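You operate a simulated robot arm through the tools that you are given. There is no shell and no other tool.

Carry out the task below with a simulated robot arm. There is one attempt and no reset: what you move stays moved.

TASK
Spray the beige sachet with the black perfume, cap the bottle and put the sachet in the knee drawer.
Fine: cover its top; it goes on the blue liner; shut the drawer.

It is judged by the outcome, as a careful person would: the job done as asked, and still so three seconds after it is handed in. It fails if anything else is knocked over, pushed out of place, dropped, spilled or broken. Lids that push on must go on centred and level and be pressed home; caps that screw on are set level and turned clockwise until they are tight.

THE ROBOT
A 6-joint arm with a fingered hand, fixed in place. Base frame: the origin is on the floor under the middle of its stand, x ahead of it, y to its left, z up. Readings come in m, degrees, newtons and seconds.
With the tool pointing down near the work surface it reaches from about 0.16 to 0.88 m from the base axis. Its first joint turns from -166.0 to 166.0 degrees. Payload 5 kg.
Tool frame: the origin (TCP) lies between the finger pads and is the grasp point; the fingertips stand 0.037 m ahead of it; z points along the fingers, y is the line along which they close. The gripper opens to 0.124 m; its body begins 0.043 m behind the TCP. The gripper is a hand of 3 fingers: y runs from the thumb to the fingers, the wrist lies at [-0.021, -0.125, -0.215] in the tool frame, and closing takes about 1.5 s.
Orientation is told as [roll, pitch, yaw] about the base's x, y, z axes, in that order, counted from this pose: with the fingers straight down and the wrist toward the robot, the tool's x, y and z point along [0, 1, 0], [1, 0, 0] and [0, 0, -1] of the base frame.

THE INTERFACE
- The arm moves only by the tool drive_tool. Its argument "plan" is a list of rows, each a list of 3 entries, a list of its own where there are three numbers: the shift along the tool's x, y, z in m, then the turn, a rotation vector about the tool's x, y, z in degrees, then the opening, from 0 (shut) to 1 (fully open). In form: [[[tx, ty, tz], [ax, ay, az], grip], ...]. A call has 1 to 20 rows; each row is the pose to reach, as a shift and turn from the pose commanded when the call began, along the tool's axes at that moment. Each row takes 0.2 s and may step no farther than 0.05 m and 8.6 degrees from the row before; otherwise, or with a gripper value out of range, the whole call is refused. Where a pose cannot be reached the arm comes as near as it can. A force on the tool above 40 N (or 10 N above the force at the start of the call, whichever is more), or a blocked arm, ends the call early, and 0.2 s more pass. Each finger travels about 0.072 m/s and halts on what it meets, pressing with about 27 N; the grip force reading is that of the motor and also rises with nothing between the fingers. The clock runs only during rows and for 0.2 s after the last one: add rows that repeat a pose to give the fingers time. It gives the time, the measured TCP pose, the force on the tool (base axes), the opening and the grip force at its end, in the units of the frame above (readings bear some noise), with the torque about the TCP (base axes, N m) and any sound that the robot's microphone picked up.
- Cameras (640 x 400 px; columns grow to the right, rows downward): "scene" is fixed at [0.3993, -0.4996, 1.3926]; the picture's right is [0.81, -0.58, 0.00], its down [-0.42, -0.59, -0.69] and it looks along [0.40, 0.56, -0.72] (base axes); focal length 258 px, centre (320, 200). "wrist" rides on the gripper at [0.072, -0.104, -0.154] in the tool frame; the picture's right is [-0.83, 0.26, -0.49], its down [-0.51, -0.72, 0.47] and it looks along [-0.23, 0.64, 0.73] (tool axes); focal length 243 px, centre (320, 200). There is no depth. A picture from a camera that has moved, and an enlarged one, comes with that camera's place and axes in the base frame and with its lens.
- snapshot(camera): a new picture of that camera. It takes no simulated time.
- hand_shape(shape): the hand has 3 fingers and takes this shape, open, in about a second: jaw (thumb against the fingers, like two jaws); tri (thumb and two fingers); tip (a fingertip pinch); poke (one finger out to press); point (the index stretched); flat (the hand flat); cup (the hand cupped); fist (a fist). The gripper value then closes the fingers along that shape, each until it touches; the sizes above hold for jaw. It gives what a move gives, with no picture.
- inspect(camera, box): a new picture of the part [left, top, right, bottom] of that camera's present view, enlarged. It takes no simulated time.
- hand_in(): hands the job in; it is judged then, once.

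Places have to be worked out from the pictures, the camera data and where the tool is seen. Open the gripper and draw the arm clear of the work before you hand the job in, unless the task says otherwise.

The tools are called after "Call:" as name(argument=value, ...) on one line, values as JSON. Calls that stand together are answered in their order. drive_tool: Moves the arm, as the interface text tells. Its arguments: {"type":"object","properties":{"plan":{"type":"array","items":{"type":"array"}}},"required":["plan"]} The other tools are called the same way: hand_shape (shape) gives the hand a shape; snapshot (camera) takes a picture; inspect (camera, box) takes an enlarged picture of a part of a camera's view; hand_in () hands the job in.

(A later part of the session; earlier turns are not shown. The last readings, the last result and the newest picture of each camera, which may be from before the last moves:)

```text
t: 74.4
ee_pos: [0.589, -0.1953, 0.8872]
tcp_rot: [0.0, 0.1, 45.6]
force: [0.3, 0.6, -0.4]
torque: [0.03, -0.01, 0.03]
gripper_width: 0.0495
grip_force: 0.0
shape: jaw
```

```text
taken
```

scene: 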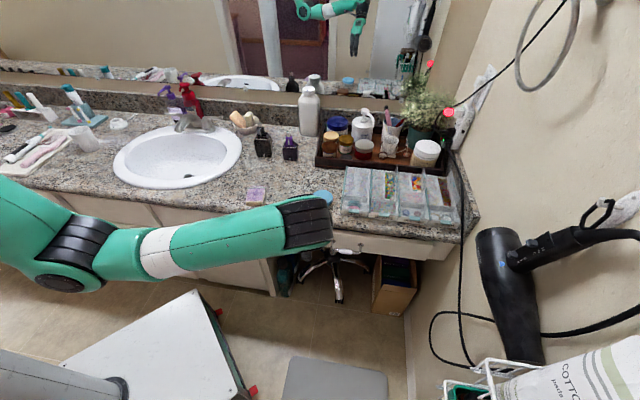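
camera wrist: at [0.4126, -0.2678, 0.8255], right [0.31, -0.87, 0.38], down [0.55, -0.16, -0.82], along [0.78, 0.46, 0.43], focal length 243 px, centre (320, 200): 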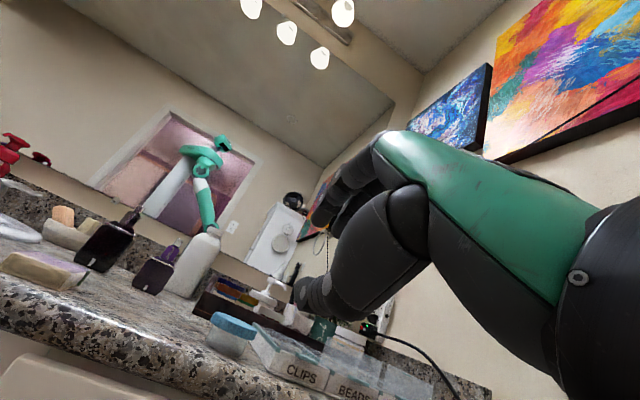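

Commanded pose follows the reached one, tool down again at (0.589, -0.195, 0.887). I form the "point" shape here and look at where the index is relative to the handle.

Call:
hand_shape(shape="point")

Call:
snapshot(camera="wrist")

Call:
inspect(camera="scene", box=[260, 190, 360, 270])

```text
t: 75.3
ee_pos: [0.5895, -0.196, 0.8849]
tcp_rot: [0.0, 0.0, 45.6]
force: [0.5, 0.3, 0.7]
torque: [-0.01, 0.05, 0.01]
gripper_width: 0.1189
grip_force: 0.0
shape: point
```

```text
taken
camera wrist: at [0.4643, -0.22, 1.0391], right [0.78, -0.39, 0.49], down [-0.14, -0.87, -0.47], along [0.61, 0.3, -0.73], focal length 243 px, centre (320, 200)
```

wrist: 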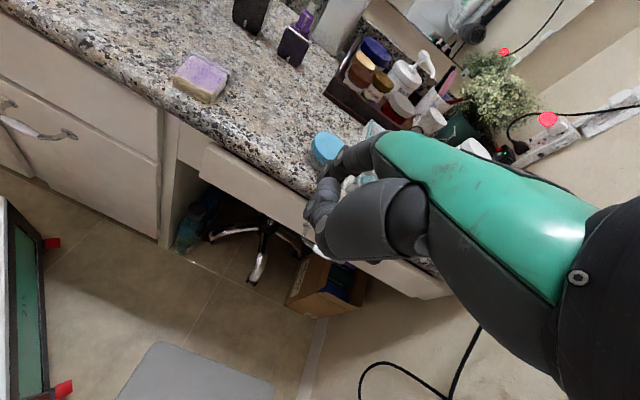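

```text
5.00 times, centred on (310, 230) of scene
camera zoom: at [0.3993, -0.4996, 1.3926], right [0.81, -0.58, 0.0], down [-0.42, -0.59, -0.69], along [0.4, 0.56, -0.72], focal length 1292 px, centre (370, 50)
```

zoom: 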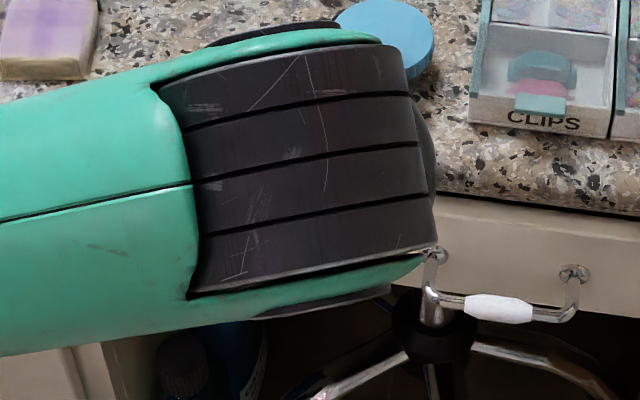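

Call:
inspect(camera="wrist", box=[290, 120, 430, 270])

Call:
drive_tool(plan=[[[0, 0, 0], [0, 0, 0], 1], [[0, 0, 0], [0, 0, 0], 1]])

Call:
inspect(camera="wrist", box=[290, 120, 430, 270])

```text
2.67 times, centred on (360, 195) of wrist
camera zoom: at [0.4643, -0.22, 1.0391], right [0.78, -0.39, 0.49], down [-0.14, -0.87, -0.47], along [0.61, 0.3, -0.73], focal length 647 px, centre (213, 213)
```

zoom: 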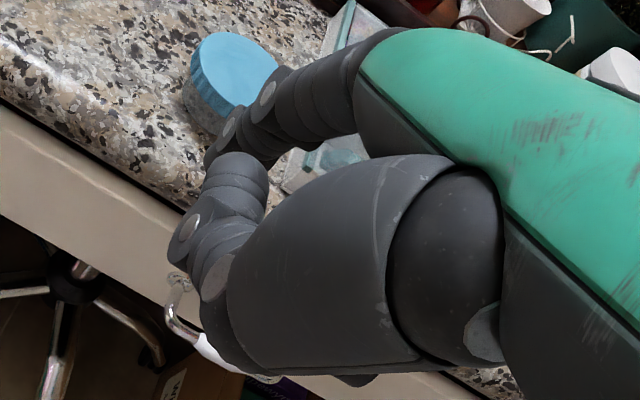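

```text
t: 75.9
ee_pos: [0.5887, -0.195, 0.8863]
tcp_rot: [0.0, 0.0, 45.6]
force: [-0.8, -0.4, 0.3]
torque: [0.01, 0.01, -0.01]
gripper_width: 0.1188
grip_force: 0.1
shape: point
```

```text
2.67 times, centred on (360, 195) of wrist
camera zoom: at [0.4643, -0.22, 1.0391], right [0.78, -0.39, 0.49], down [-0.14, -0.87, -0.47], along [0.61, 0.3, -0.73], focal length 647 px, centre (213, 213)
```

zoom: 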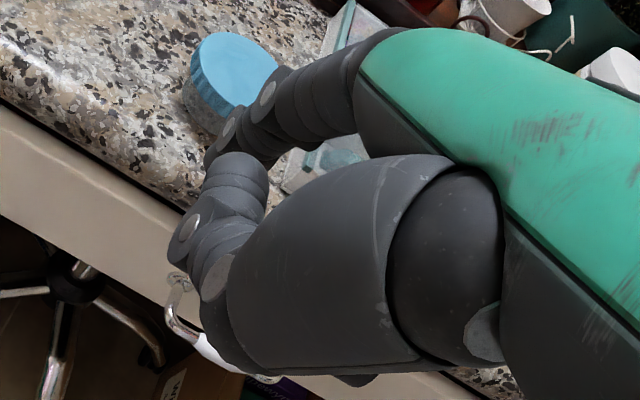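

Index tip lies at about tool (0.025, 0.080, 0.028), leaning ~18° toward the drawer. I move to a start point above and in front of the handle with a 5° tilt, so I can slide the finger down behind the bar along its own axis.

Call:
drive_tool(plan=[[[-0.039, 0.0118, 0.0088], [1.7, 0, 0], 1], [[-0.0777, 0.0237, 0.0175], [3.4, 0, 0], 1], [[-0.1166, 0.0355, 0.0263], [5, 0, 0], 1], [[-0.1166, 0.0355, 0.0263], [5, 0, 0], 1]])

Call:
snapshot(camera="scene")

Call:
inspect(camera="wrist", box=[220, 120, 400, 280])

```text
t: 76.9
ee_pos: [0.6965, -0.2511, 0.8624]
tcp_rot: [0.0, 5.0, 45.6]
force: [0.4, 0.7, 0.4]
torque: [-0.02, 0.01, -0.03]
gripper_width: 0.1185
grip_force: 0.1
shape: point
```

```text
taken
```

scene: 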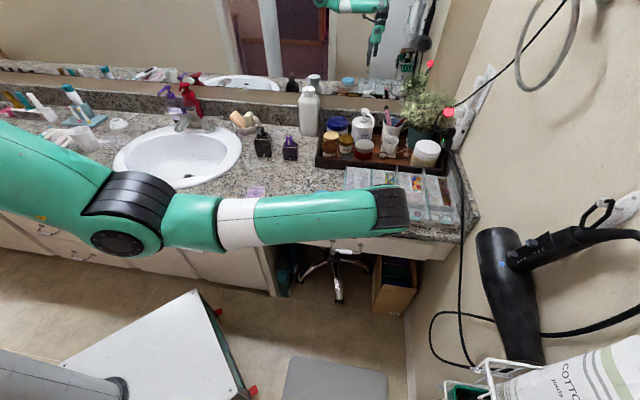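

```text
2.50 times, centred on (310, 200) of wrist
camera zoom: at [0.5814, -0.2651, 1.0232], right [0.81, -0.36, 0.47], down [-0.17, -0.9, -0.41], along [0.57, 0.25, -0.78], focal length 606 px, centre (345, 200)
```

zoom: 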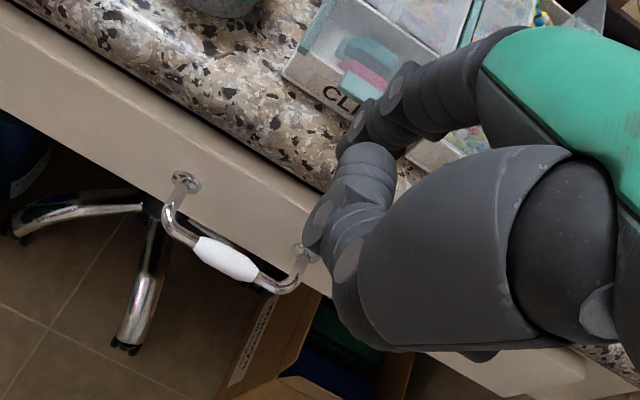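

Clear view of the handle: bar centre (0.736, -0.173, 0.663), standing about 34 mm off the front. I'll hook the index behind the left chrome part of the bar; first I move to the start of the slide-in line and check.

Call:
drive_tool(plan=[[[0.016, 0.0013, 0.0292], [0, 0, 0], 1], [[0.032, 0.0027, 0.0584], [0, 0, 0], 1], [[0.032, 0.0027, 0.0584], [0, 0, 0], 1]])

Call:
inspect(camera="wrist", box=[220, 130, 380, 270])

Call:
snapshot(camera="scene")

```text
t: 77.7
ee_pos: [0.673, -0.2319, 0.8026]
tcp_rot: [-0.1, 5.0, 45.7]
force: [-0.2, -0.4, 0.8]
torque: [0.01, -0.01, -0.02]
gripper_width: 0.119
grip_force: 0.2
shape: point
```

```text
2.86 times, centred on (300, 200) of wrist
camera zoom: at [0.5579, -0.2451, 0.9643], right [0.81, -0.36, 0.47], down [-0.17, -0.9, -0.41], along [0.57, 0.25, -0.78], focal length 693 px, centre (377, 200)
```

zoom: 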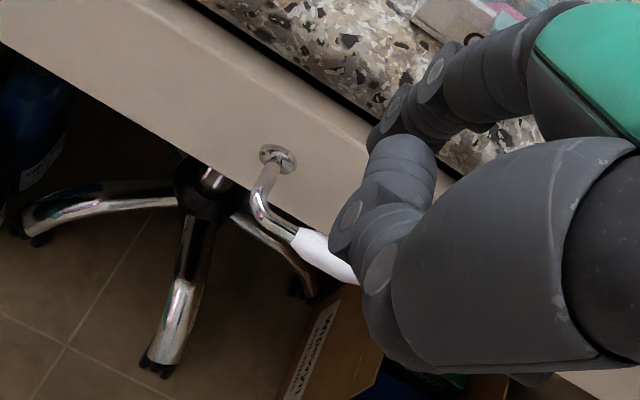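

```text
taken
```

scene: 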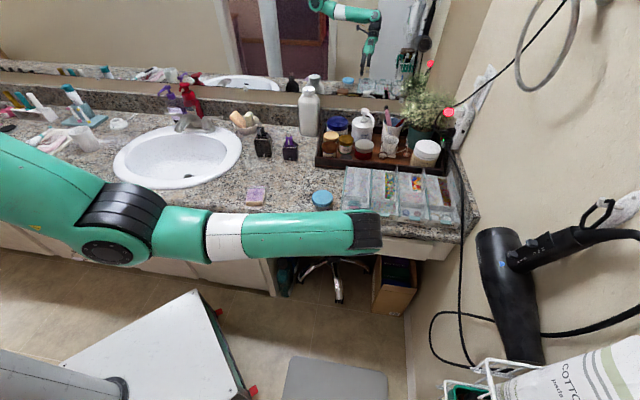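

Position as planned. I slide the finger down along its axis most of the way, stopping just above the bar to verify.

Call:
drive_tool(plan=[[[0, 0.0092, 0.0286], [0, 0, 0], 1], [[0, 0.0183, 0.0572], [0, 0, 0], 1], [[0, 0.0243, 0.0762], [0, 0, 0], 1], [[0, 0.0243, 0.0762], [0, 0, 0], 1]])

Call:
inspect(camera="wrist", box=[240, 130, 380, 250])

Call:
inspect(camera="scene", box=[290, 180, 420, 280])

```text
t: 78.7
ee_pos: [0.6859, -0.2182, 0.7231]
tcp_rot: [0.0, 5.1, 45.5]
force: [0.3, -1.3, 0.3]
torque: [0.01, 0.01, 0.02]
gripper_width: 0.1186
grip_force: 0.0
shape: point
```

```text
3.33 times, centred on (310, 190) of wrist
camera zoom: at [0.5704, -0.2325, 0.8846], right [0.81, -0.36, 0.47], down [-0.17, -0.9, -0.41], along [0.57, 0.25, -0.78], focal length 809 px, centre (353, 233)
```

zoom: 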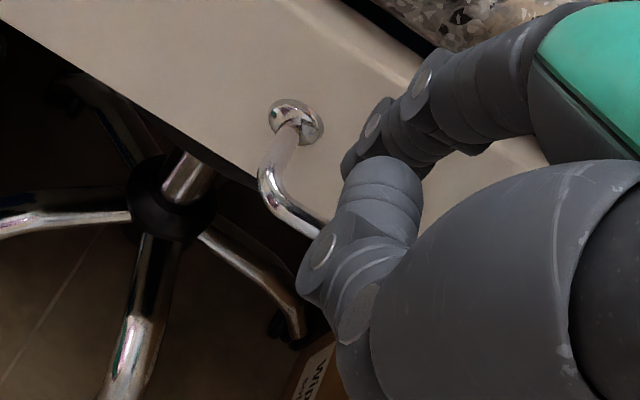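

```text
4.00 times, centred on (355, 230) of scene
camera zoom: at [0.3993, -0.4996, 1.3926], right [0.81, -0.58, 0.0], down [-0.42, -0.59, -0.69], along [0.4, 0.56, -0.72], focal length 1034 px, centre (180, 80)
```

zoom: 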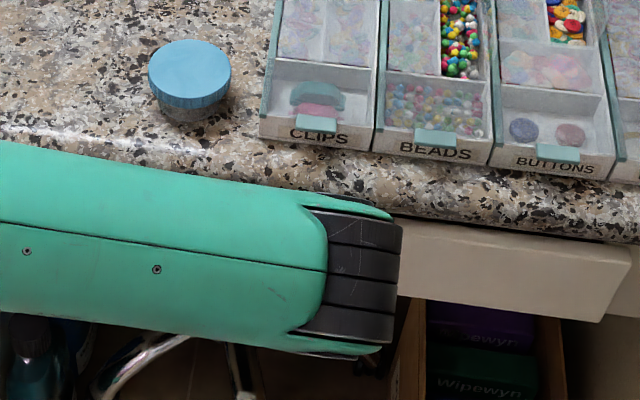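

Call:
inspect(camera="wrist", box=[280, 145, 350, 205])

```text
6.67 times, centred on (315, 175) of wrist
camera zoom: at [0.5704, -0.2325, 0.8846], right [0.81, -0.36, 0.47], down [-0.17, -0.9, -0.41], along [0.57, 0.25, -0.78], focal length 1618 px, centre (353, 367)
```

zoom: 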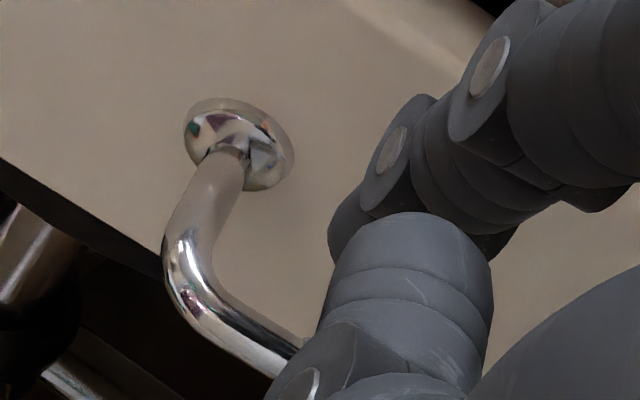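

The index geometry checks out: it should pass behind the bar with about 3 mm clearance on either side. I slide it down the remaining 40 mm.

Call:
drive_tool(plan=[[[0, 0.0045, 0.0095], [0, 0, 0], 1], [[0, 0.0076, 0.019], [0, 0, 0], 1], [[0, 0.0107, 0.0286], [0, 0, 0], 1], [[0, 0.0137, 0.0381], [0, 0, 0], 1], [[0, 0.0137, 0.0381], [0, 0, 0], 1]])

Call:
inspect(camera="wrist", box=[280, 145, 350, 205])

```text
t: 79.9
ee_pos: [0.6773, -0.2091, 0.6983]
tcp_rot: [-0.1, 5.1, 45.6]
force: [0.2, -1.0, 1.7]
torque: [0.12, -0.12, -0.02]
gripper_width: 0.1189
grip_force: 0.0
shape: point
out of reach, approached as far as the arm can: row 2, 3, 4, 5
```

```text
6.67 times, centred on (315, 175) of wrist
camera zoom: at [0.562, -0.2234, 0.8603], right [0.8, -0.36, 0.47], down [-0.17, -0.9, -0.41], along [0.57, 0.25, -0.78], focal length 1618 px, centre (353, 367)
```

zoom: 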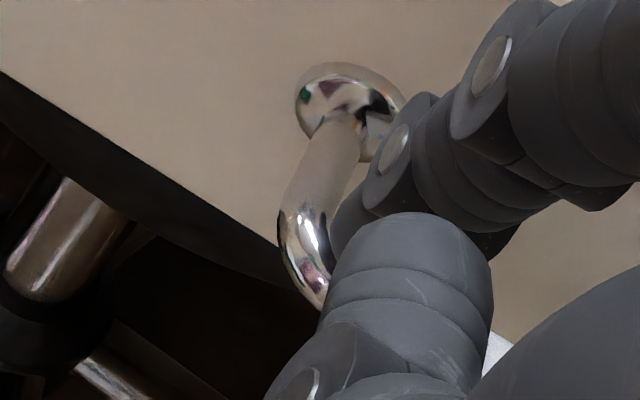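

The arm is near its reach limit at this yaw: the wrist is too far out. I back out along the finger axis; then I'll turn the hand toward yaw 15°, which brings the wrist closer to the robot.

Call:
drive_tool(plan=[[[0, -0.0092, -0.0286], [0, 0, 0], 1], [[0, -0.0183, -0.0572], [0, 0, 0], 1], [[0, -0.0274, -0.0857], [0, 0, 0], 1], [[0, -0.0365, -0.1143], [0, 0, 0], 1], [[0, -0.0365, -0.1143], [0, 0, 0], 1]])

Call:
inspect(camera="wrist", box=[220, 130, 380, 270])

```text
t: 81.1
ee_pos: [0.7079, -0.2573, 0.7762]
tcp_rot: [0.1, 4.9, 45.6]
force: [-0.7, 0.1, -0.8]
torque: [0.01, 0.0, -0.01]
gripper_width: 0.0
grip_force: 0.1
shape: point
out of reach, approached as far as the arm can: row 1, 2, 3, 4, 5
```

```text
2.86 times, centred on (300, 200) of wrist
camera zoom: at [0.5926, -0.2724, 0.9382], right [0.81, -0.36, 0.47], down [-0.17, -0.9, -0.41], along [0.57, 0.25, -0.79], focal length 693 px, centre (377, 200)
```

zoom: 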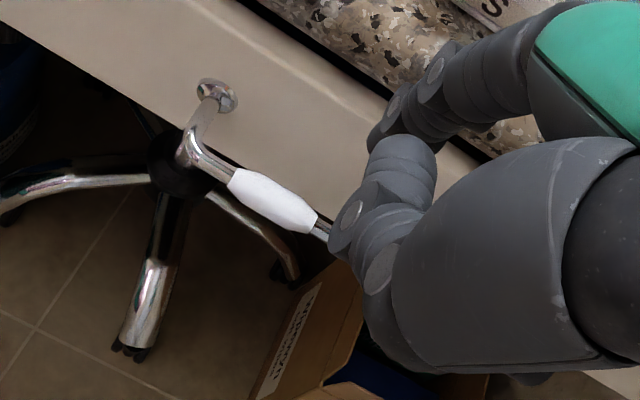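

The arm drifted sideways along the counter while reporting out of reach – it seems stuck near a joint limit. I check with a small upward move before anything else.

Call:
drive_tool(plan=[[[0, 0, -0.01], [0, 0, 0], 1], [[0, 0, -0.02], [0, 0, 0], 1], [[0, 0, -0.03], [0, 0, 0], 1]])

Call:
snapshot(camera="scene")

```text
t: 81.9
ee_pos: [0.722, -0.261, 0.801]
tcp_rot: [0.1, 5.0, 45.7]
force: [-0.9, 0.2, -0.3]
torque: [0.0, 0.01, -0.01]
gripper_width: 0.0
grip_force: 0.2
shape: point
out of reach, approached as far as the arm can: row 1, 2, 3
```

```text
taken
```

scene: 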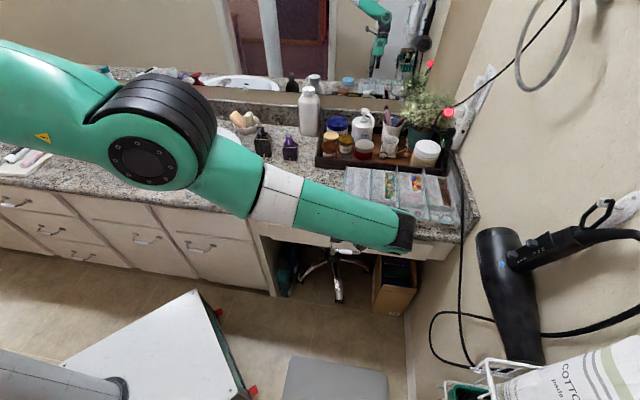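

The arm is stretched near its outer limit. I move the hand back toward the robot and turn it to a smaller yaw at the same time.

Call:
drive_tool(plan=[[[0.026, -0.0026, -0.0064], [0, 0.67, 7.62], 1], [[0.052, -0.0053, -0.0129], [0, 1.33, 15.24], 1], [[0.0779, -0.0079, -0.0193], [0, 2.0, 22.86], 1], [[0.0779, -0.0079, -0.0193], [0, 2.67, 30.48], 1], [[0.0779, -0.0079, -0.0193], [0, 2.67, 30.48], 1]])

Call:
snapshot(camera="scene")

Call:
snapshot(camera="wrist")

```text
t: 83.1
ee_pos: [0.7507, -0.2638, 0.755]
tcp_rot: [0.0, 4.9, 15.0]
force: [0.9, 0.3, 0.2]
torque: [0.0, 0.0, 0.01]
gripper_width: 0.0
grip_force: 0.1
shape: point
out of reach, approached as far as the arm can: row 1, 2, 3, 4, 5
```

```text
taken
```

scene: 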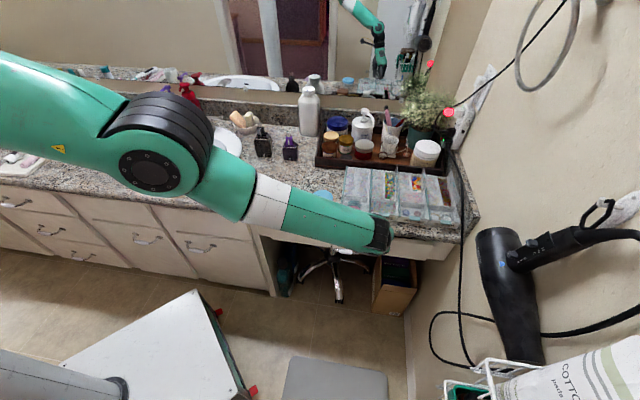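

```text
taken
camera wrist: at [0.6445, -0.2172, 0.9157], right [0.51, -0.72, 0.47], down [-0.6, -0.69, -0.41], along [0.61, -0.07, -0.79], focal length 243 px, centre (320, 200)
```

wrist: 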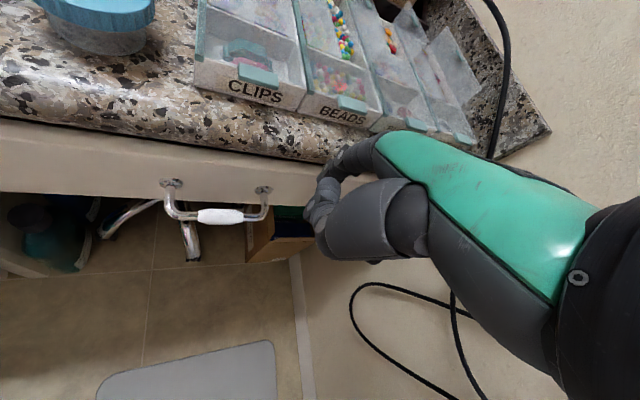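

The reported motion doesn't follow the request – the solver is stuck in an awkward posture. I go straight up to get back to a roomy part of the workspace.

Call:
drive_tool(plan=[[[0, 0, -0.04], [0, 0, 0], 1], [[0, 0, -0.08], [0, 0, 0], 1], [[0, 0, -0.12], [0, 0, 0], 1], [[0, 0, -0.16], [0, 0, 0], 1], [[0, 0, -0.2], [0, 0, 0], 1], [[0, 0, -0.24], [0, 0, 0], 1], [[0, 0, -0.24], [0, 0, 0], 1]])

Call:
snapshot(camera="scene")

```text
t: 84.7
ee_pos: [0.8439, -0.2949, 0.9598]
tcp_rot: [0.1, 5.0, 15.2]
force: [0.9, 0.6, -0.2]
torque: [0.02, 0.04, 0.05]
gripper_width: 0.0002
grip_force: 0.0
shape: point
out of reach, approached as far as the arm can: row 1, 2, 3, 4, 5, 6, 7
```

```text
taken
```

scene: 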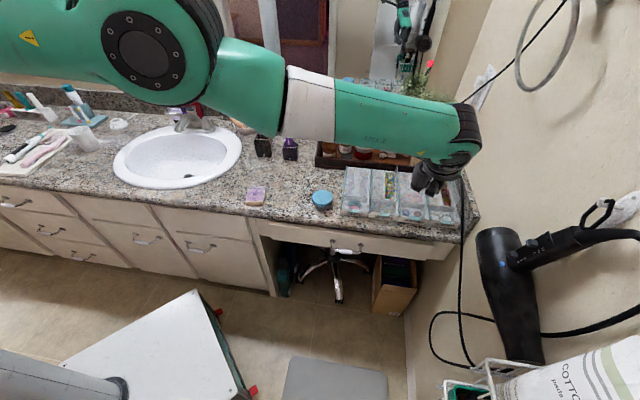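

The wrist is at full arm extension (straight elbow), which explains the sticking. I command a long move up and well inward toward the robot so the elbow bends again.

Call:
drive_tool(plan=[[[0.029, -0.026, -0.018], [0, 0, 0], 1], [[0.057, -0.052, -0.036], [0, 0, 0], 1], [[0.086, -0.078, -0.054], [0, 0, 0], 1], [[0.115, -0.104, -0.072], [0, 0, 0], 1], [[0.144, -0.13, -0.09], [0, 0, 0], 1], [[0.172, -0.156, -0.108], [0, 0, 0], 1], [[0.201, -0.182, -0.126], [0, 0, 0], 1], [[0.23, -0.208, -0.144], [0, 0, 0], 1], [[0.25, -0.234, -0.162], [0, 0, 0], 1], [[0.27, -0.26, -0.18], [0, 0, 0], 1], [[0.285, -0.286, -0.198], [0, 0, 0], 1], [[0.29, -0.312, -0.216], [0, 0, 0], 1], [[0.29, -0.33, -0.234], [0, 0, 0], 1], [[0.29, -0.33, -0.234], [0, 0, 0], 1]])

Call:
snapshot(camera="scene")

```text
t: 87.7
ee_pos: [0.8938, -0.2618, 1.2489]
tcp_rot: [0.1, 5.1, 15.0]
force: [-0.4, -0.3, 0.4]
torque: [0.01, 0.01, 0.01]
gripper_width: 0.0
grip_force: 0.1
shape: point
out of reach, approached as far as the arm can: row 1, 2, 3, 4, 5, 6, 7, 8, 9, 10, 11, 12, 13, 14
```

```text
taken
```

scene: 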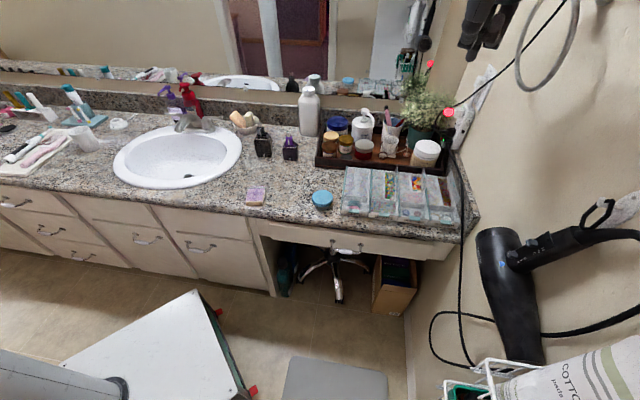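

Still at full stretch. Bending should start from a downward sweep with the target well inside; I command that, keeping the whole path safely above the counter items.

Call:
drive_tool(plan=[[[0.0251, -0.0313, 0.0194], [0, 0, 0], 1], [[0.0503, -0.0625, 0.0387], [0, 0, 0], 1], [[0.0754, -0.0938, 0.0581], [0, 0, 0], 1], [[0.1005, -0.1251, 0.0774], [0, 0, 0], 1], [[0.1257, -0.1563, 0.0968], [0, 0, 0], 1], [[0.1508, -0.1876, 0.1162], [0, 0, 0], 1], [[0.1759, -0.2189, 0.1355], [0, 0, 0], 1], [[0.2011, -0.2501, 0.1549], [0, 0, 0], 1], [[0.2262, -0.2814, 0.1742], [0, 0, 0], 1], [[0.2262, -0.2814, 0.1742], [0, 0, 0], 1], [[0.2262, -0.2814, 0.1742], [0, 0, 0], 1], [[0.2262, -0.2814, 0.1742], [0, 0, 0], 1]])

Call:
snapshot(camera="scene")

```text
t: 90.3
ee_pos: [0.8994, -0.2585, 1.1729]
tcp_rot: [0.1, 5.0, 15.1]
force: [0.7, -0.4, 0.2]
torque: [0.01, -0.04, 0.02]
gripper_width: 0.0
grip_force: 0.0
shape: point
out of reach, approached as far as the arm can: row 1, 2, 3, 4, 5, 6, 7, 8, 9, 10, 11, 12
```

```text
taken
```

scene: 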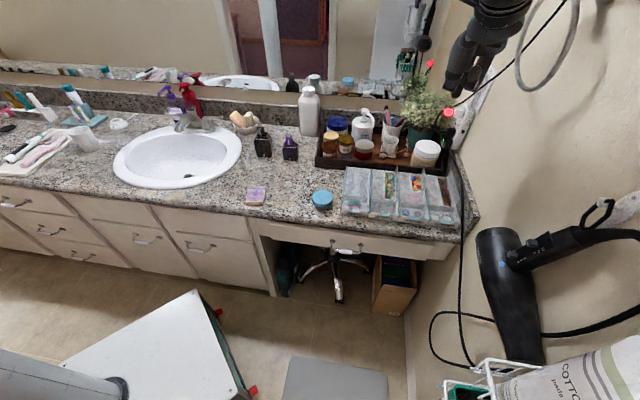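

Still stuck on the straight-arm boundary. Rotating the tool's pitch should force the elbow joint to share the motion, so I combine a pitch swing with an inward target.

Call:
drive_tool(plan=[[[0.015, -0.035, 0.0], [-8, 0, 0], 1], [[0.03, -0.07, 0.0], [-16, 0, 0], 1], [[0.045, -0.105, 0.0], [-24, 0, 0], 1], [[0.06, -0.14, 0.0], [-32, 0, 0], 1], [[0.075, -0.175, 0.0], [-40, 0, 0], 1], [[0.09, -0.21, 0.0], [-48, 0, 0], 1], [[0.09, -0.21, 0.0], [-40, 0, 0], 1], [[0.09, -0.21, 0.0], [-32, 0, 0], 1], [[0.09, -0.21, 0.0], [-24, 0, 0], 1], [[0.09, -0.21, 0.0], [-16, 0, 0], 1], [[0.09, -0.21, 0.0], [-8, 0, 0], 1], [[0.09, -0.21, 0.0], [0, 0, 0], 1]])

Call:
snapshot(camera="scene")

```text
t: 92.9
ee_pos: [0.8842, -0.3158, 1.3466]
tcp_rot: [0.5, -9.4, 19.2]
force: [-3.7, 1.7, 9.9]
torque: [-0.34, -0.06, -0.11]
gripper_width: 0.0
grip_force: 0.0
shape: point
out of reach, approached as far as the arm can: row 1, 2, 3, 4, 5, 6, 7, 8, 9, 10, 11, 12
```

```text
taken
```

scene: 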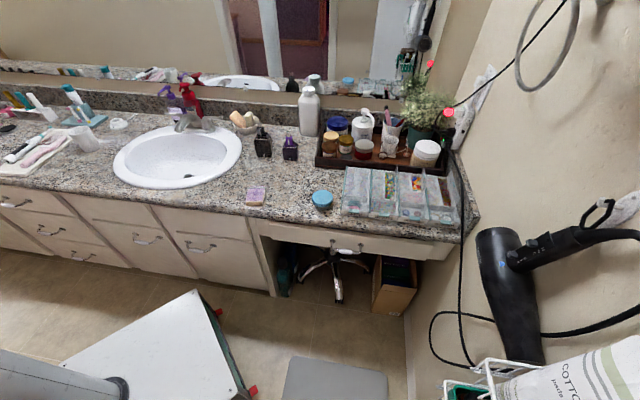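

There is a contact force now, so I look through the wrist camera before moving on.

Call:
snapshot(camera="wrist")

```text
taken
camera wrist: at [0.7409, -0.2901, 1.4815], right [0.44, -0.73, 0.52], down [-0.44, -0.68, -0.59], along [0.78, 0.03, -0.62], focal length 243 px, centre (320, 200)
```

wrist: 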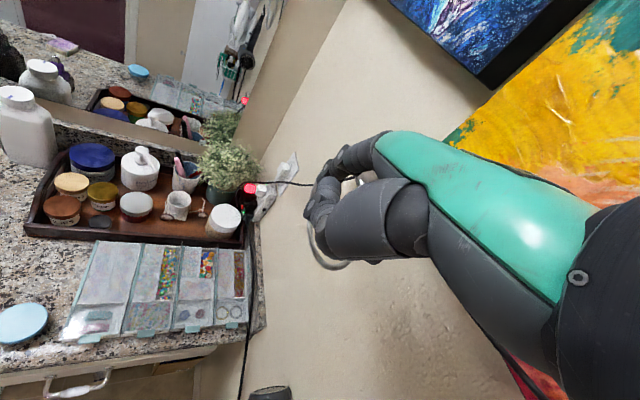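

The index is beside the towel ring on the right wall. The elbow appears slightly bent again (wrist 17 mm inside full reach), so I draw straight inward, away from the wall.

Call:
drive_tool(plan=[[[0.0204, -0.0278, -0.0046], [0, 0, 0], 1], [[0.0408, -0.0557, -0.0092], [0, 0, 0], 1], [[0.0612, -0.0835, -0.0138], [0, 0, 0], 1]])

Call:
snapshot(camera="wrist")

```text
t: 93.7
ee_pos: [0.8792, -0.3289, 1.3447]
tcp_rot: [1.3, -8.7, 19.1]
force: [0.0, 0.2, 0.4]
torque: [0.0, 0.01, -0.03]
gripper_width: 0.0001
grip_force: 0.0
shape: point
out of reach, approached as far as the arm can: row 1, 2, 3
```

```text
taken
camera wrist: at [0.7377, -0.3044, 1.482], right [0.45, -0.73, 0.51], down [-0.44, -0.68, -0.59], along [0.78, 0.04, -0.63], focal length 243 px, centre (320, 200)
```

wrist: 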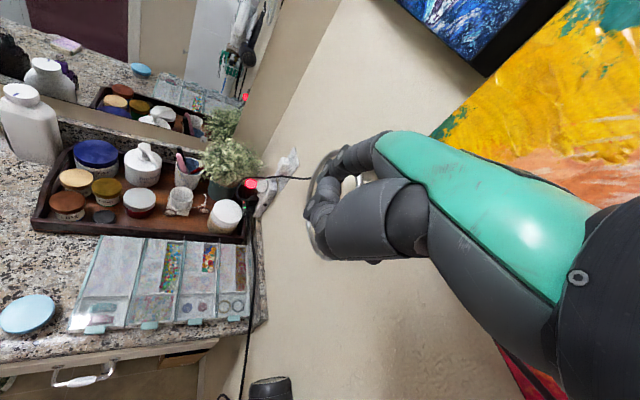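

The force is gone, but the solver is still pinned at full reach – the elbow seems to have crossed to its wrong side. I first swing the arm away from the right wall to free space over the middle of the counter, staying high.

Call:
drive_tool(plan=[[[0.0405, 0.0189, 0.0015], [0, 0, 0], 1], [[0.081, 0.0378, 0.003], [0, 0, 0], 1], [[0.1215, 0.0567, 0.0045], [0, 0, 0], 1], [[0.162, 0.0756, 0.006], [0, 0, 0], 1], [[0.2025, 0.0945, 0.0075], [0, 0, 0], 1], [[0.243, 0.1134, 0.009], [0, 0, 0], 1], [[0.2835, 0.1323, 0.0105], [0, 0, 0], 1], [[0.324, 0.1512, 0.012], [0, 0, 0], 1], [[0.3645, 0.1701, 0.0135], [0, 0, 0], 1], [[0.405, 0.189, 0.015], [0, 0, 0], 1], [[0.4454, 0.2081, 0.0167], [0, 0, 0], 1], [[0.4454, 0.2081, 0.0167], [0, 0, 0], 1]])

Call:
snapshot(camera="scene")

Call:
snapshot(camera="wrist")

```text
t: 96.3
ee_pos: [0.9877, 0.1029, 1.3768]
tcp_rot: [1.2, -8.8, 18.9]
force: [0.4, -2.2, 0.8]
torque: [0.18, -0.04, 0.07]
gripper_width: 0.1189
grip_force: 0.1
shape: point
out of reach, approached as far as the arm can: row 1, 2, 3, 4, 5, 6, 7, 8, 9, 10, 11, 12
```

```text
taken
```

scene: 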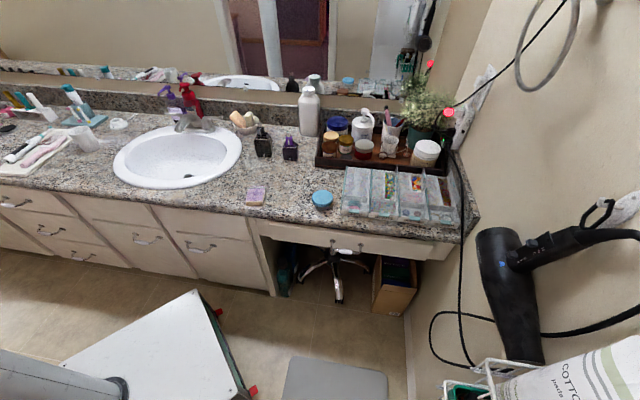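

```text
taken
camera wrist: at [0.8454, 0.1279, 1.5131], right [0.45, -0.73, 0.51], down [-0.44, -0.68, -0.59], along [0.78, 0.04, -0.63], focal length 243 px, centre (320, 200)
```

wrist: 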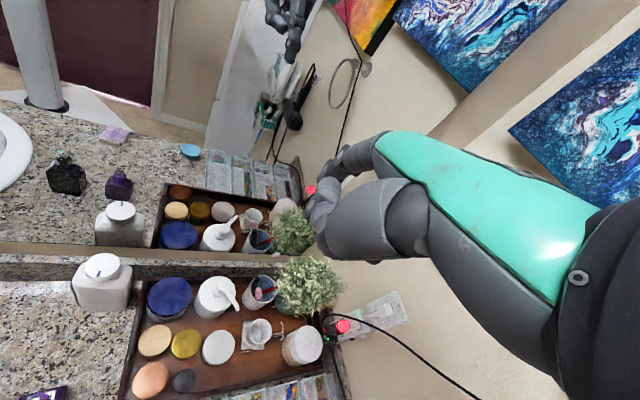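

Free space now. I try sweeping upward with an outward target (to straighten the elbow and let it pass to its proper side), then inward.

Call:
drive_tool(plan=[[[-0.0013, 0.0164, -0.043], [0, 0, 0], 1], [[-0.0026, 0.0328, -0.086], [0, 0, 0], 1], [[-0.0039, 0.0492, -0.129], [0, 0, 0], 1], [[-0.0052, 0.0656, -0.172], [0, 0, 0], 1], [[-0.0065, 0.082, -0.215], [0, 0, 0], 1], [[-0.0078, 0.0984, -0.258], [0, 0, 0], 1], [[0.003, 0.0524, -0.265], [0, 0, 0], 1], [[0.0138, 0.0064, -0.272], [0, 0, 0], 1], [[0.0246, -0.0396, -0.279], [0, 0, 0], 1], [[0.0354, -0.0856, -0.286], [0, 0, 0], 1], [[0.0462, -0.1316, -0.293], [0, 0, 0], 1], [[0.057, -0.1776, -0.3], [0, 0, 0], 1], [[0.0678, -0.2236, -0.307], [0, 0, 0], 1], [[0.0786, -0.2696, -0.314], [0, 0, 0], 1], [[0.0786, -0.2696, -0.314], [0, 0, 0], 1]])

```text
t: 99.5
ee_pos: [0.7827, 0.0795, 1.6675]
tcp_rot: [1.1, -8.8, 19.0]
force: [0.3, 0.2, -0.1]
torque: [0.04, 0.01, 0.0]
gripper_width: 0.1191
grip_force: 0.0
shape: point
out of reach, approached as far as the arm can: row 1, 2, 3, 4, 5, 6, 7, 8, 9, 12, 13, 14, 15
```

At this height some rows became reachable again, so the elbow has started bending properly. I descend to a normal working height, slightly inward, and see whether the motion follows.

Call:
drive_tool(plan=[[[0.002, -0.015, 0.0427], [0, 0, 0], 1], [[0.004, -0.03, 0.0853], [0, 0, 0], 1], [[0.006, -0.045, 0.128], [0, 0, 0], 1], [[0.008, -0.06, 0.1707], [0, 0, 0], 1], [[0.01, -0.075, 0.2133], [0, 0, 0], 1], [[0.012, -0.09, 0.256], [0, 0, 0], 1], [[0.014, -0.105, 0.2987], [0, 0, 0], 1], [[0.016, -0.12, 0.3413], [0, 0, 0], 1], [[0.018, -0.135, 0.384], [0, 0, 0], 1], [[0.018, -0.135, 0.384], [0, 0, 0], 1]])

Call:
snapshot(camera="scene")

```text
t: 101.7
ee_pos: [0.6999, 0.082, 1.2691]
tcp_rot: [1.0, -8.9, 19.0]
force: [0.7, -0.6, -0.7]
torque: [0.01, -0.03, 0.02]
gripper_width: 0.1191
grip_force: 0.1
shape: point
out of reach, approached as far as the arm can: row 1, 2, 3, 4, 5, 6, 7, 8
```

```text
taken
```

scene: 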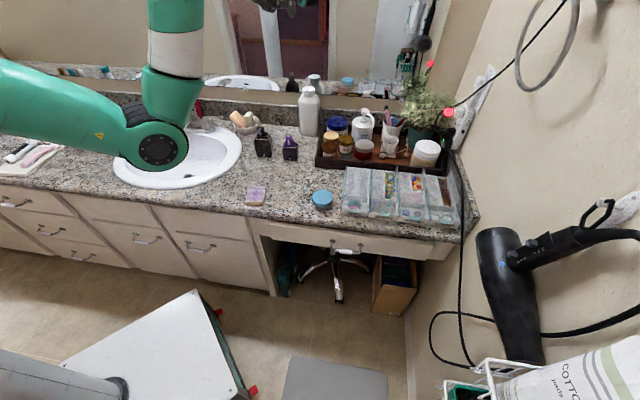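

The arm is back in its normal elbow-down posture. From the reach model I now approach with yaw 15° (wrist much closer to the robot): I go to a point in front of the drawer, well within reach.

Call:
drive_tool(plan=[[[-0.0212, -0.0205, 0.0291], [1.39, -0.1, 0.4], 1], [[-0.0424, -0.041, 0.0582], [2.78, -0.2, 0.8], 1], [[-0.0636, -0.0615, 0.0872], [4.17, -0.3, 1.2], 1], [[-0.0848, -0.082, 0.1163], [5.56, -0.4, 1.6], 1], [[-0.106, -0.1026, 0.1454], [6.95, -0.5, 2.0], 1], [[-0.1272, -0.1231, 0.1745], [8.34, -0.6, 2.4], 1], [[-0.1484, -0.1436, 0.2036], [9.73, -0.7, 2.8], 1], [[-0.1696, -0.1641, 0.2326], [11.12, -0.8, 3.2], 1], [[-0.1908, -0.1846, 0.2617], [12.51, -0.9, 3.6], 1], [[-0.212, -0.2051, 0.2908], [13.9, -1.0, 4.0], 1], [[-0.212, -0.2051, 0.2908], [13.9, -1.0, 4.0], 1]])

Call:
snapshot(camera="wrist")

Call:
snapshot(camera="scene")

```text
t: 104.1
ee_pos: [0.6175, -0.1661, 0.9487]
tcp_rot: [0.3, 5.1, 15.2]
force: [-0.2, -0.5, 0.3]
torque: [-0.03, -0.01, 0.02]
gripper_width: 0.1192
grip_force: 0.0
shape: point
```

```text
taken
camera wrist: at [0.5119, -0.1201, 1.1093], right [0.51, -0.72, 0.46], down [-0.6, -0.69, -0.41], along [0.61, -0.07, -0.79], focal length 243 px, centre (320, 200)
```

wrist: 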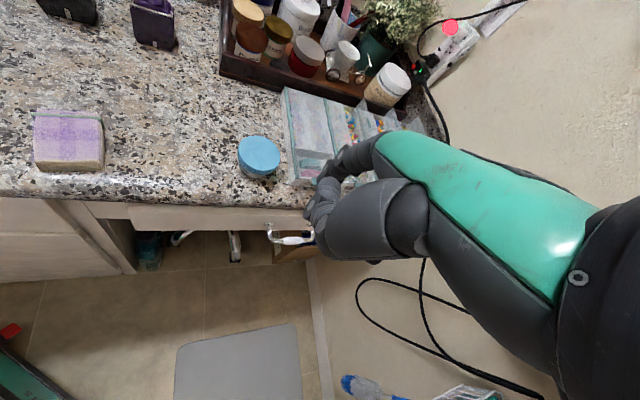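

```text
taken
```

scene: 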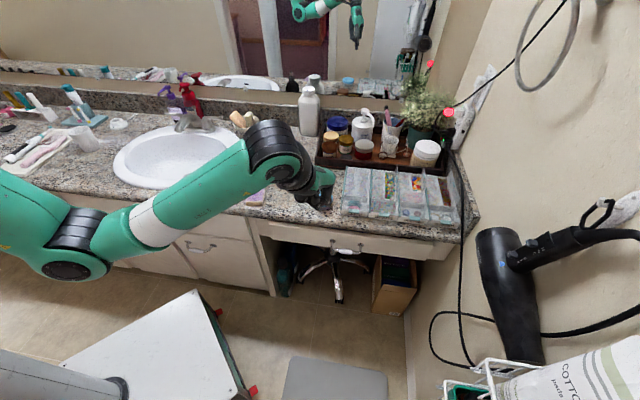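

Everything tracks properly again. I move to the start of the slide-in line for yaw 15° and look at the handle and index.

Call:
drive_tool(plan=[[[-0.0072, 0.0054, 0.0358], [0, 0, 0], 1], [[-0.0144, 0.0108, 0.0717], [0, 0, 0], 1], [[-0.0216, 0.0161, 0.1075], [0, 0, 0], 1], [[-0.0288, 0.0215, 0.1433], [0, 0, 0], 1], [[-0.0288, 0.0215, 0.1433], [0, 0, 0], 1]])

Call:
inspect(camera="wrist", box=[230, 130, 370, 270])

Call:
inspect(camera="scene", box=[270, 180, 380, 280])

```text
t: 105.3
ee_pos: [0.6344, -0.1923, 0.8018]
tcp_rot: [0.2, 5.1, 15.1]
force: [-0.3, -0.3, 0.0]
torque: [0.04, -0.03, 0.02]
gripper_width: 0.1191
grip_force: 0.1
shape: point
```

```text
2.86 times, centred on (300, 200) of wrist
camera zoom: at [0.5286, -0.1465, 0.9637], right [0.51, -0.72, 0.46], down [-0.6, -0.69, -0.41], along [0.61, -0.07, -0.79], focal length 693 px, centre (377, 200)
```

zoom: 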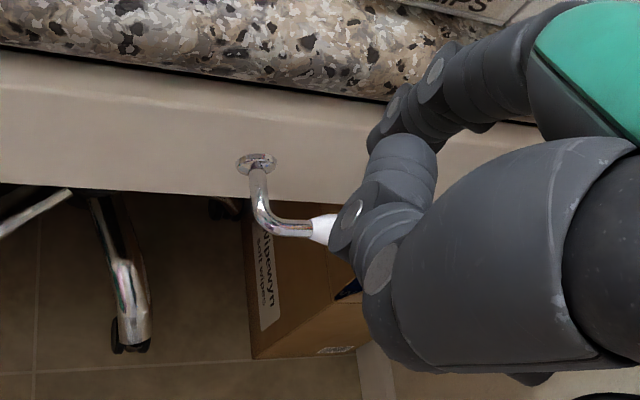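

```text
4.00 times, centred on (325, 230) of scene
camera zoom: at [0.3993, -0.4996, 1.3926], right [0.81, -0.58, 0.0], down [-0.42, -0.59, -0.69], along [0.4, 0.56, -0.72], focal length 1034 px, centre (300, 80)
```

zoom: 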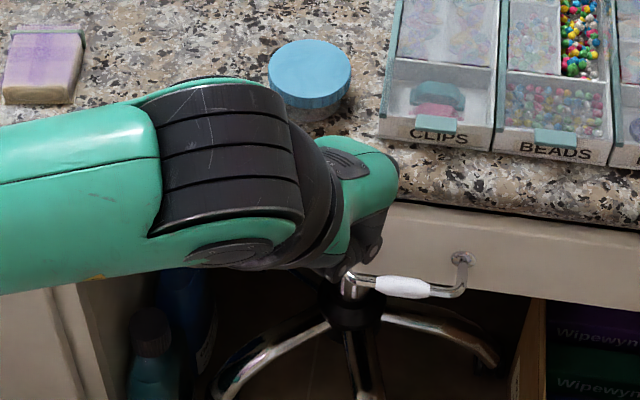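

The bar (v≈0.3975) and drawer face (v≈0.432) measure consistently; the finger should slip in with 3–5 mm clearance each side. I slide it down behind the bar.

Call:
drive_tool(plan=[[[0.0002, 0.0095, 0.0285], [0, 0, 0], 1], [[0.0004, 0.0191, 0.057], [0, 0, 0], 1], [[0.0005, 0.0267, 0.0798], [0, 0, 0], 1], [[0.0006, 0.0324, 0.0969], [0, 0, 0], 1]])

Call:
inspect(camera="wrist", box=[270, 140, 360, 220])

```text
t: 106.3
ee_pos: [0.6556, -0.185, 0.7039]
tcp_rot: [0.2, 5.1, 15.2]
force: [0.5, 0.0, 0.0]
torque: [0.02, 0.02, 0.01]
gripper_width: 0.1189
grip_force: 0.1
shape: point
```

```text
5.00 times, centred on (315, 180) of wrist
camera zoom: at [0.5506, -0.1391, 0.8656], right [0.51, -0.72, 0.46], down [-0.6, -0.69, -0.41], along [0.61, -0.07, -0.79], focal length 1213 px, centre (345, 300)
```

zoom: 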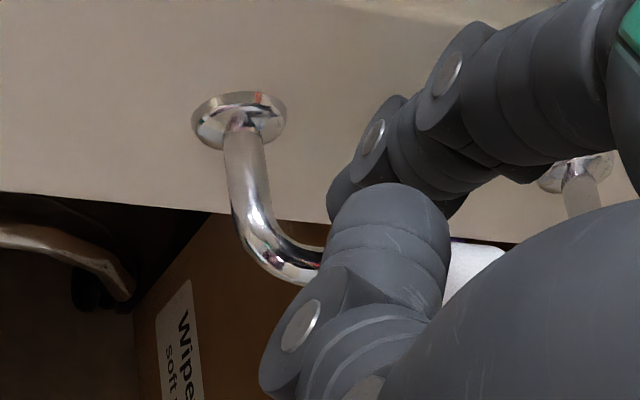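

The index is heading into the gap behind the bar. I complete the last 17 mm.

Call:
drive_tool(plan=[[[0, 0.0028, 0.0085], [0, 0, 0], 1], [[0.0001, 0.0057, 0.0171], [0, 0, 0], 1], [[0.0001, 0.0057, 0.0171], [0, 0, 0], 1]])

Call:
inspect(camera="wrist", box=[270, 140, 360, 220])

Call:
inspect(camera="scene", box=[300, 210, 400, 290])

```text
t: 107.1
ee_pos: [0.6609, -0.1827, 0.6863]
tcp_rot: [0.2, 5.2, 15.1]
force: [1.1, 0.2, 0.0]
torque: [0.05, -0.09, 0.01]
gripper_width: 0.0
grip_force: 0.2
shape: point
```

```text
5.00 times, centred on (315, 180) of wrist
camera zoom: at [0.5552, -0.1366, 0.8477], right [0.51, -0.72, 0.46], down [-0.6, -0.69, -0.41], along [0.61, -0.07, -0.79], focal length 1213 px, centre (345, 300)
```

zoom: 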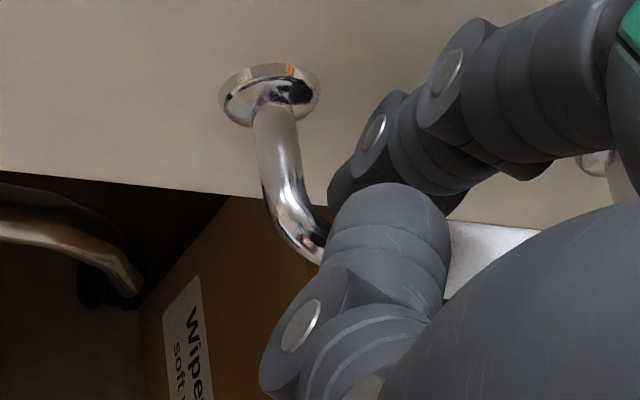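

```text
5.00 times, centred on (350, 250) of scene
camera zoom: at [0.3993, -0.4996, 1.3926], right [0.81, -0.58, 0.0], down [-0.42, -0.59, -0.69], along [0.4, 0.56, -0.72], focal length 1292 px, centre (170, -50)
```

zoom: 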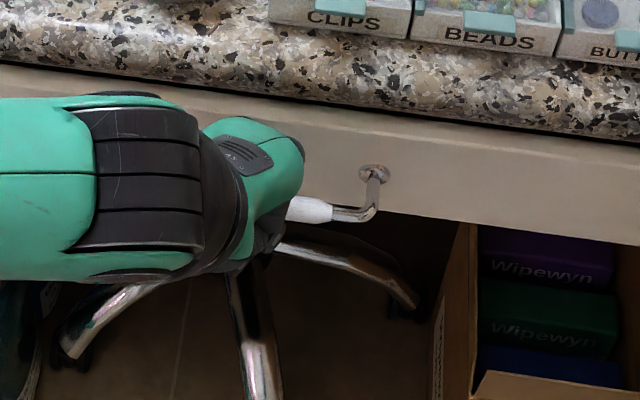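

The finger is behind the bar with almost no force. I start pulling outward along the drawer's direction, gently.

Call:
drive_tool(plan=[[[-0.005, -0.0086, 0.0008], [0, 0, 0], 1], [[-0.01, -0.0173, 0.0015], [0, 0, 0], 1], [[-0.015, -0.0259, 0.0023], [0, 0, 0], 1], [[-0.02, -0.0345, 0.0031], [0, 0, 0], 1]])

Call:
inspect(camera="scene", box=[260, 200, 460, 290])

Call:
inspect(camera="wrist", box=[270, 140, 360, 220])

```text
t: 108.1
ee_pos: [0.6317, -0.2104, 0.6839]
tcp_rot: [0.3, 5.1, 15.2]
force: [0.7, 0.9, -0.1]
torque: [0.01, -0.04, -0.01]
gripper_width: 0.0002
grip_force: 0.0
shape: point
```

```text
3.20 times, centred on (360, 245) of scene
camera zoom: at [0.3993, -0.4996, 1.3926], right [0.81, -0.58, 0.0], down [-0.42, -0.59, -0.69], along [0.4, 0.56, -0.72], focal length 827 px, centre (192, 56)
```

zoom: 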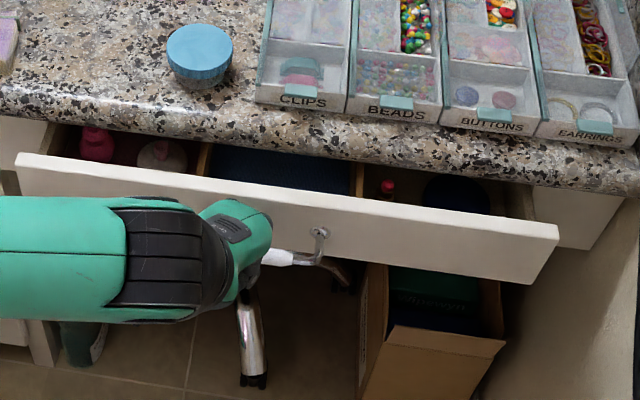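

```text
5.00 times, centred on (315, 180) of wrist
camera zoom: at [0.5261, -0.1643, 0.8469], right [0.51, -0.72, 0.46], down [-0.6, -0.69, -0.41], along [0.61, -0.07, -0.79], focal length 1213 px, centre (345, 300)
```

zoom: 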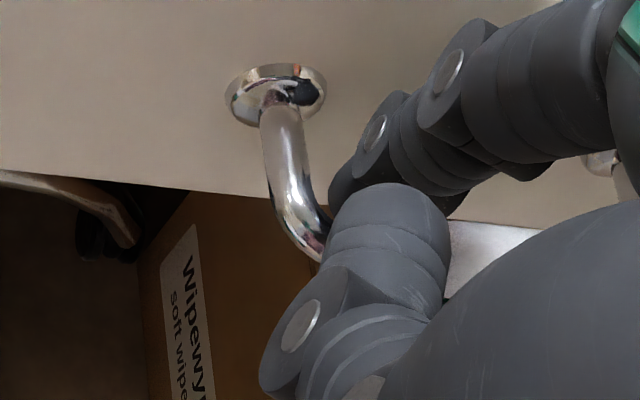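

The drawer slides out with about 1 N; a centre compartment with a dark-blue lining is visible. I keep pulling another 15 cm.

Call:
drive_tool(plan=[[[-0.0125, -0.0216, 0.0019], [0, 0, 0], 1], [[-0.0249, -0.0432, 0.0039], [0, 0, 0], 1], [[-0.0374, -0.0648, 0.0058], [0, 0, 0], 1], [[-0.0498, -0.0863, 0.0077], [0, 0, 0], 1], [[-0.0623, -0.1079, 0.0096], [0, 0, 0], 1], [[-0.0748, -0.1295, 0.0116], [0, 0, 0], 1], [[-0.0748, -0.1295, 0.0116], [0, 0, 0], 1]])

Call:
snapshot(camera="scene")

Call:
inspect(camera="scene", box=[230, 190, 430, 320])

```text
t: 109.7
ee_pos: [0.5267, -0.316, 0.6838]
tcp_rot: [0.3, 5.1, 15.1]
force: [1.1, 0.3, 0.4]
torque: [0.0, 0.01, 0.02]
gripper_width: 0.0002
grip_force: 0.0
shape: point
```

```text
taken
```

scene: 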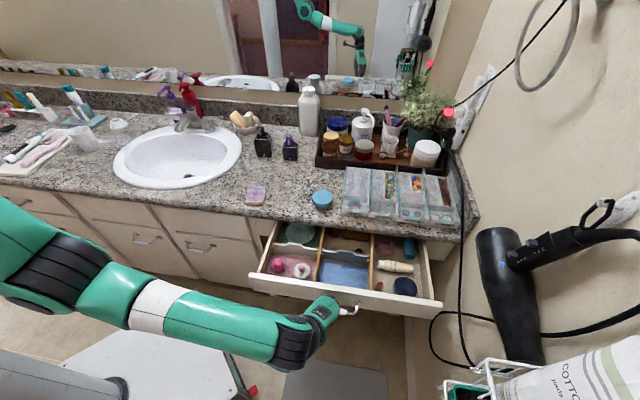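

```text
3.08 times, centred on (330, 255) of scene
camera zoom: at [0.3993, -0.4996, 1.3926], right [0.81, -0.58, 0.0], down [-0.42, -0.59, -0.69], along [0.4, 0.56, -0.72], focal length 795 px, centre (289, 31)
```

zoom: 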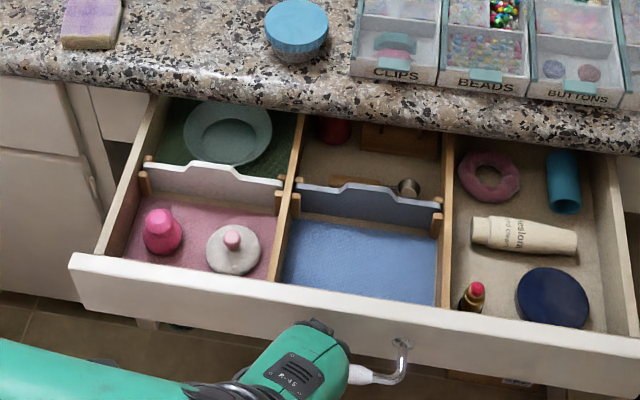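

The drawer is open about 19 cm and the blue-lined front-centre compartment is empty and fully exposed. I unhook the finger: 3 mm inward, then up along its axis.

Call:
drive_tool(plan=[[[0.0015, 0.0026, -0.0002], [0, 0, 0], 1], [[0.0015, -0.002, -0.0145], [0, 0, 0], 1], [[0.0015, -0.0065, -0.0288], [0, 0, 0], 1], [[0.0015, -0.0156, -0.0574], [0, 0, 0], 1], [[0.0015, -0.0248, -0.086], [0, 0, 0], 1], [[0.0015, -0.0339, -0.1145], [0, 0, 0], 1], [[0.0015, -0.037, -0.15], [0, 0, 0], 1], [[0.0015, -0.04, -0.19], [0, 0, 0], 1], [[0.0015, -0.04, -0.23], [0, 0, 0], 1], [[0.0015, -0.04, -0.27], [0, 0, 0], 1]])

Call:
snapshot(camera="scene")

Call:
snapshot(camera="wrist")

```text
t: 111.9
ee_pos: [0.5135, -0.3222, 0.9585]
tcp_rot: [0.3, 5.1, 15.1]
force: [-0.2, 0.6, -0.2]
torque: [0.03, -0.02, 0.01]
gripper_width: 0.0
grip_force: 0.1
shape: point
```

```text
taken
```

scene: 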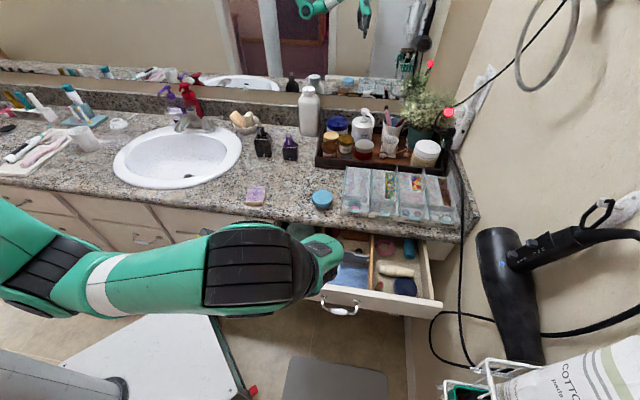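

```text
taken
camera wrist: at [0.4069, -0.2758, 1.1202], right [0.51, -0.72, 0.46], down [-0.6, -0.69, -0.41], along [0.61, -0.07, -0.79], focal length 243 px, centre (320, 200)
```

wrist: 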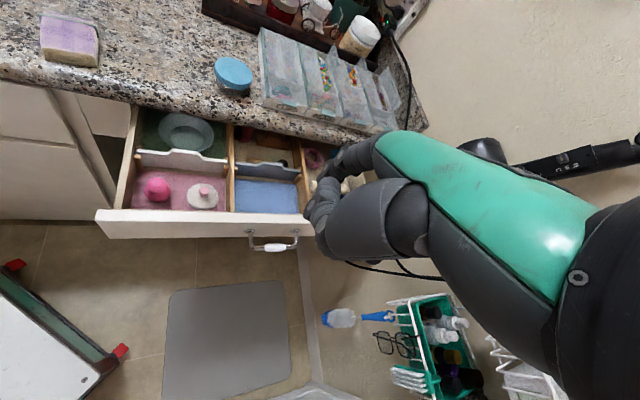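

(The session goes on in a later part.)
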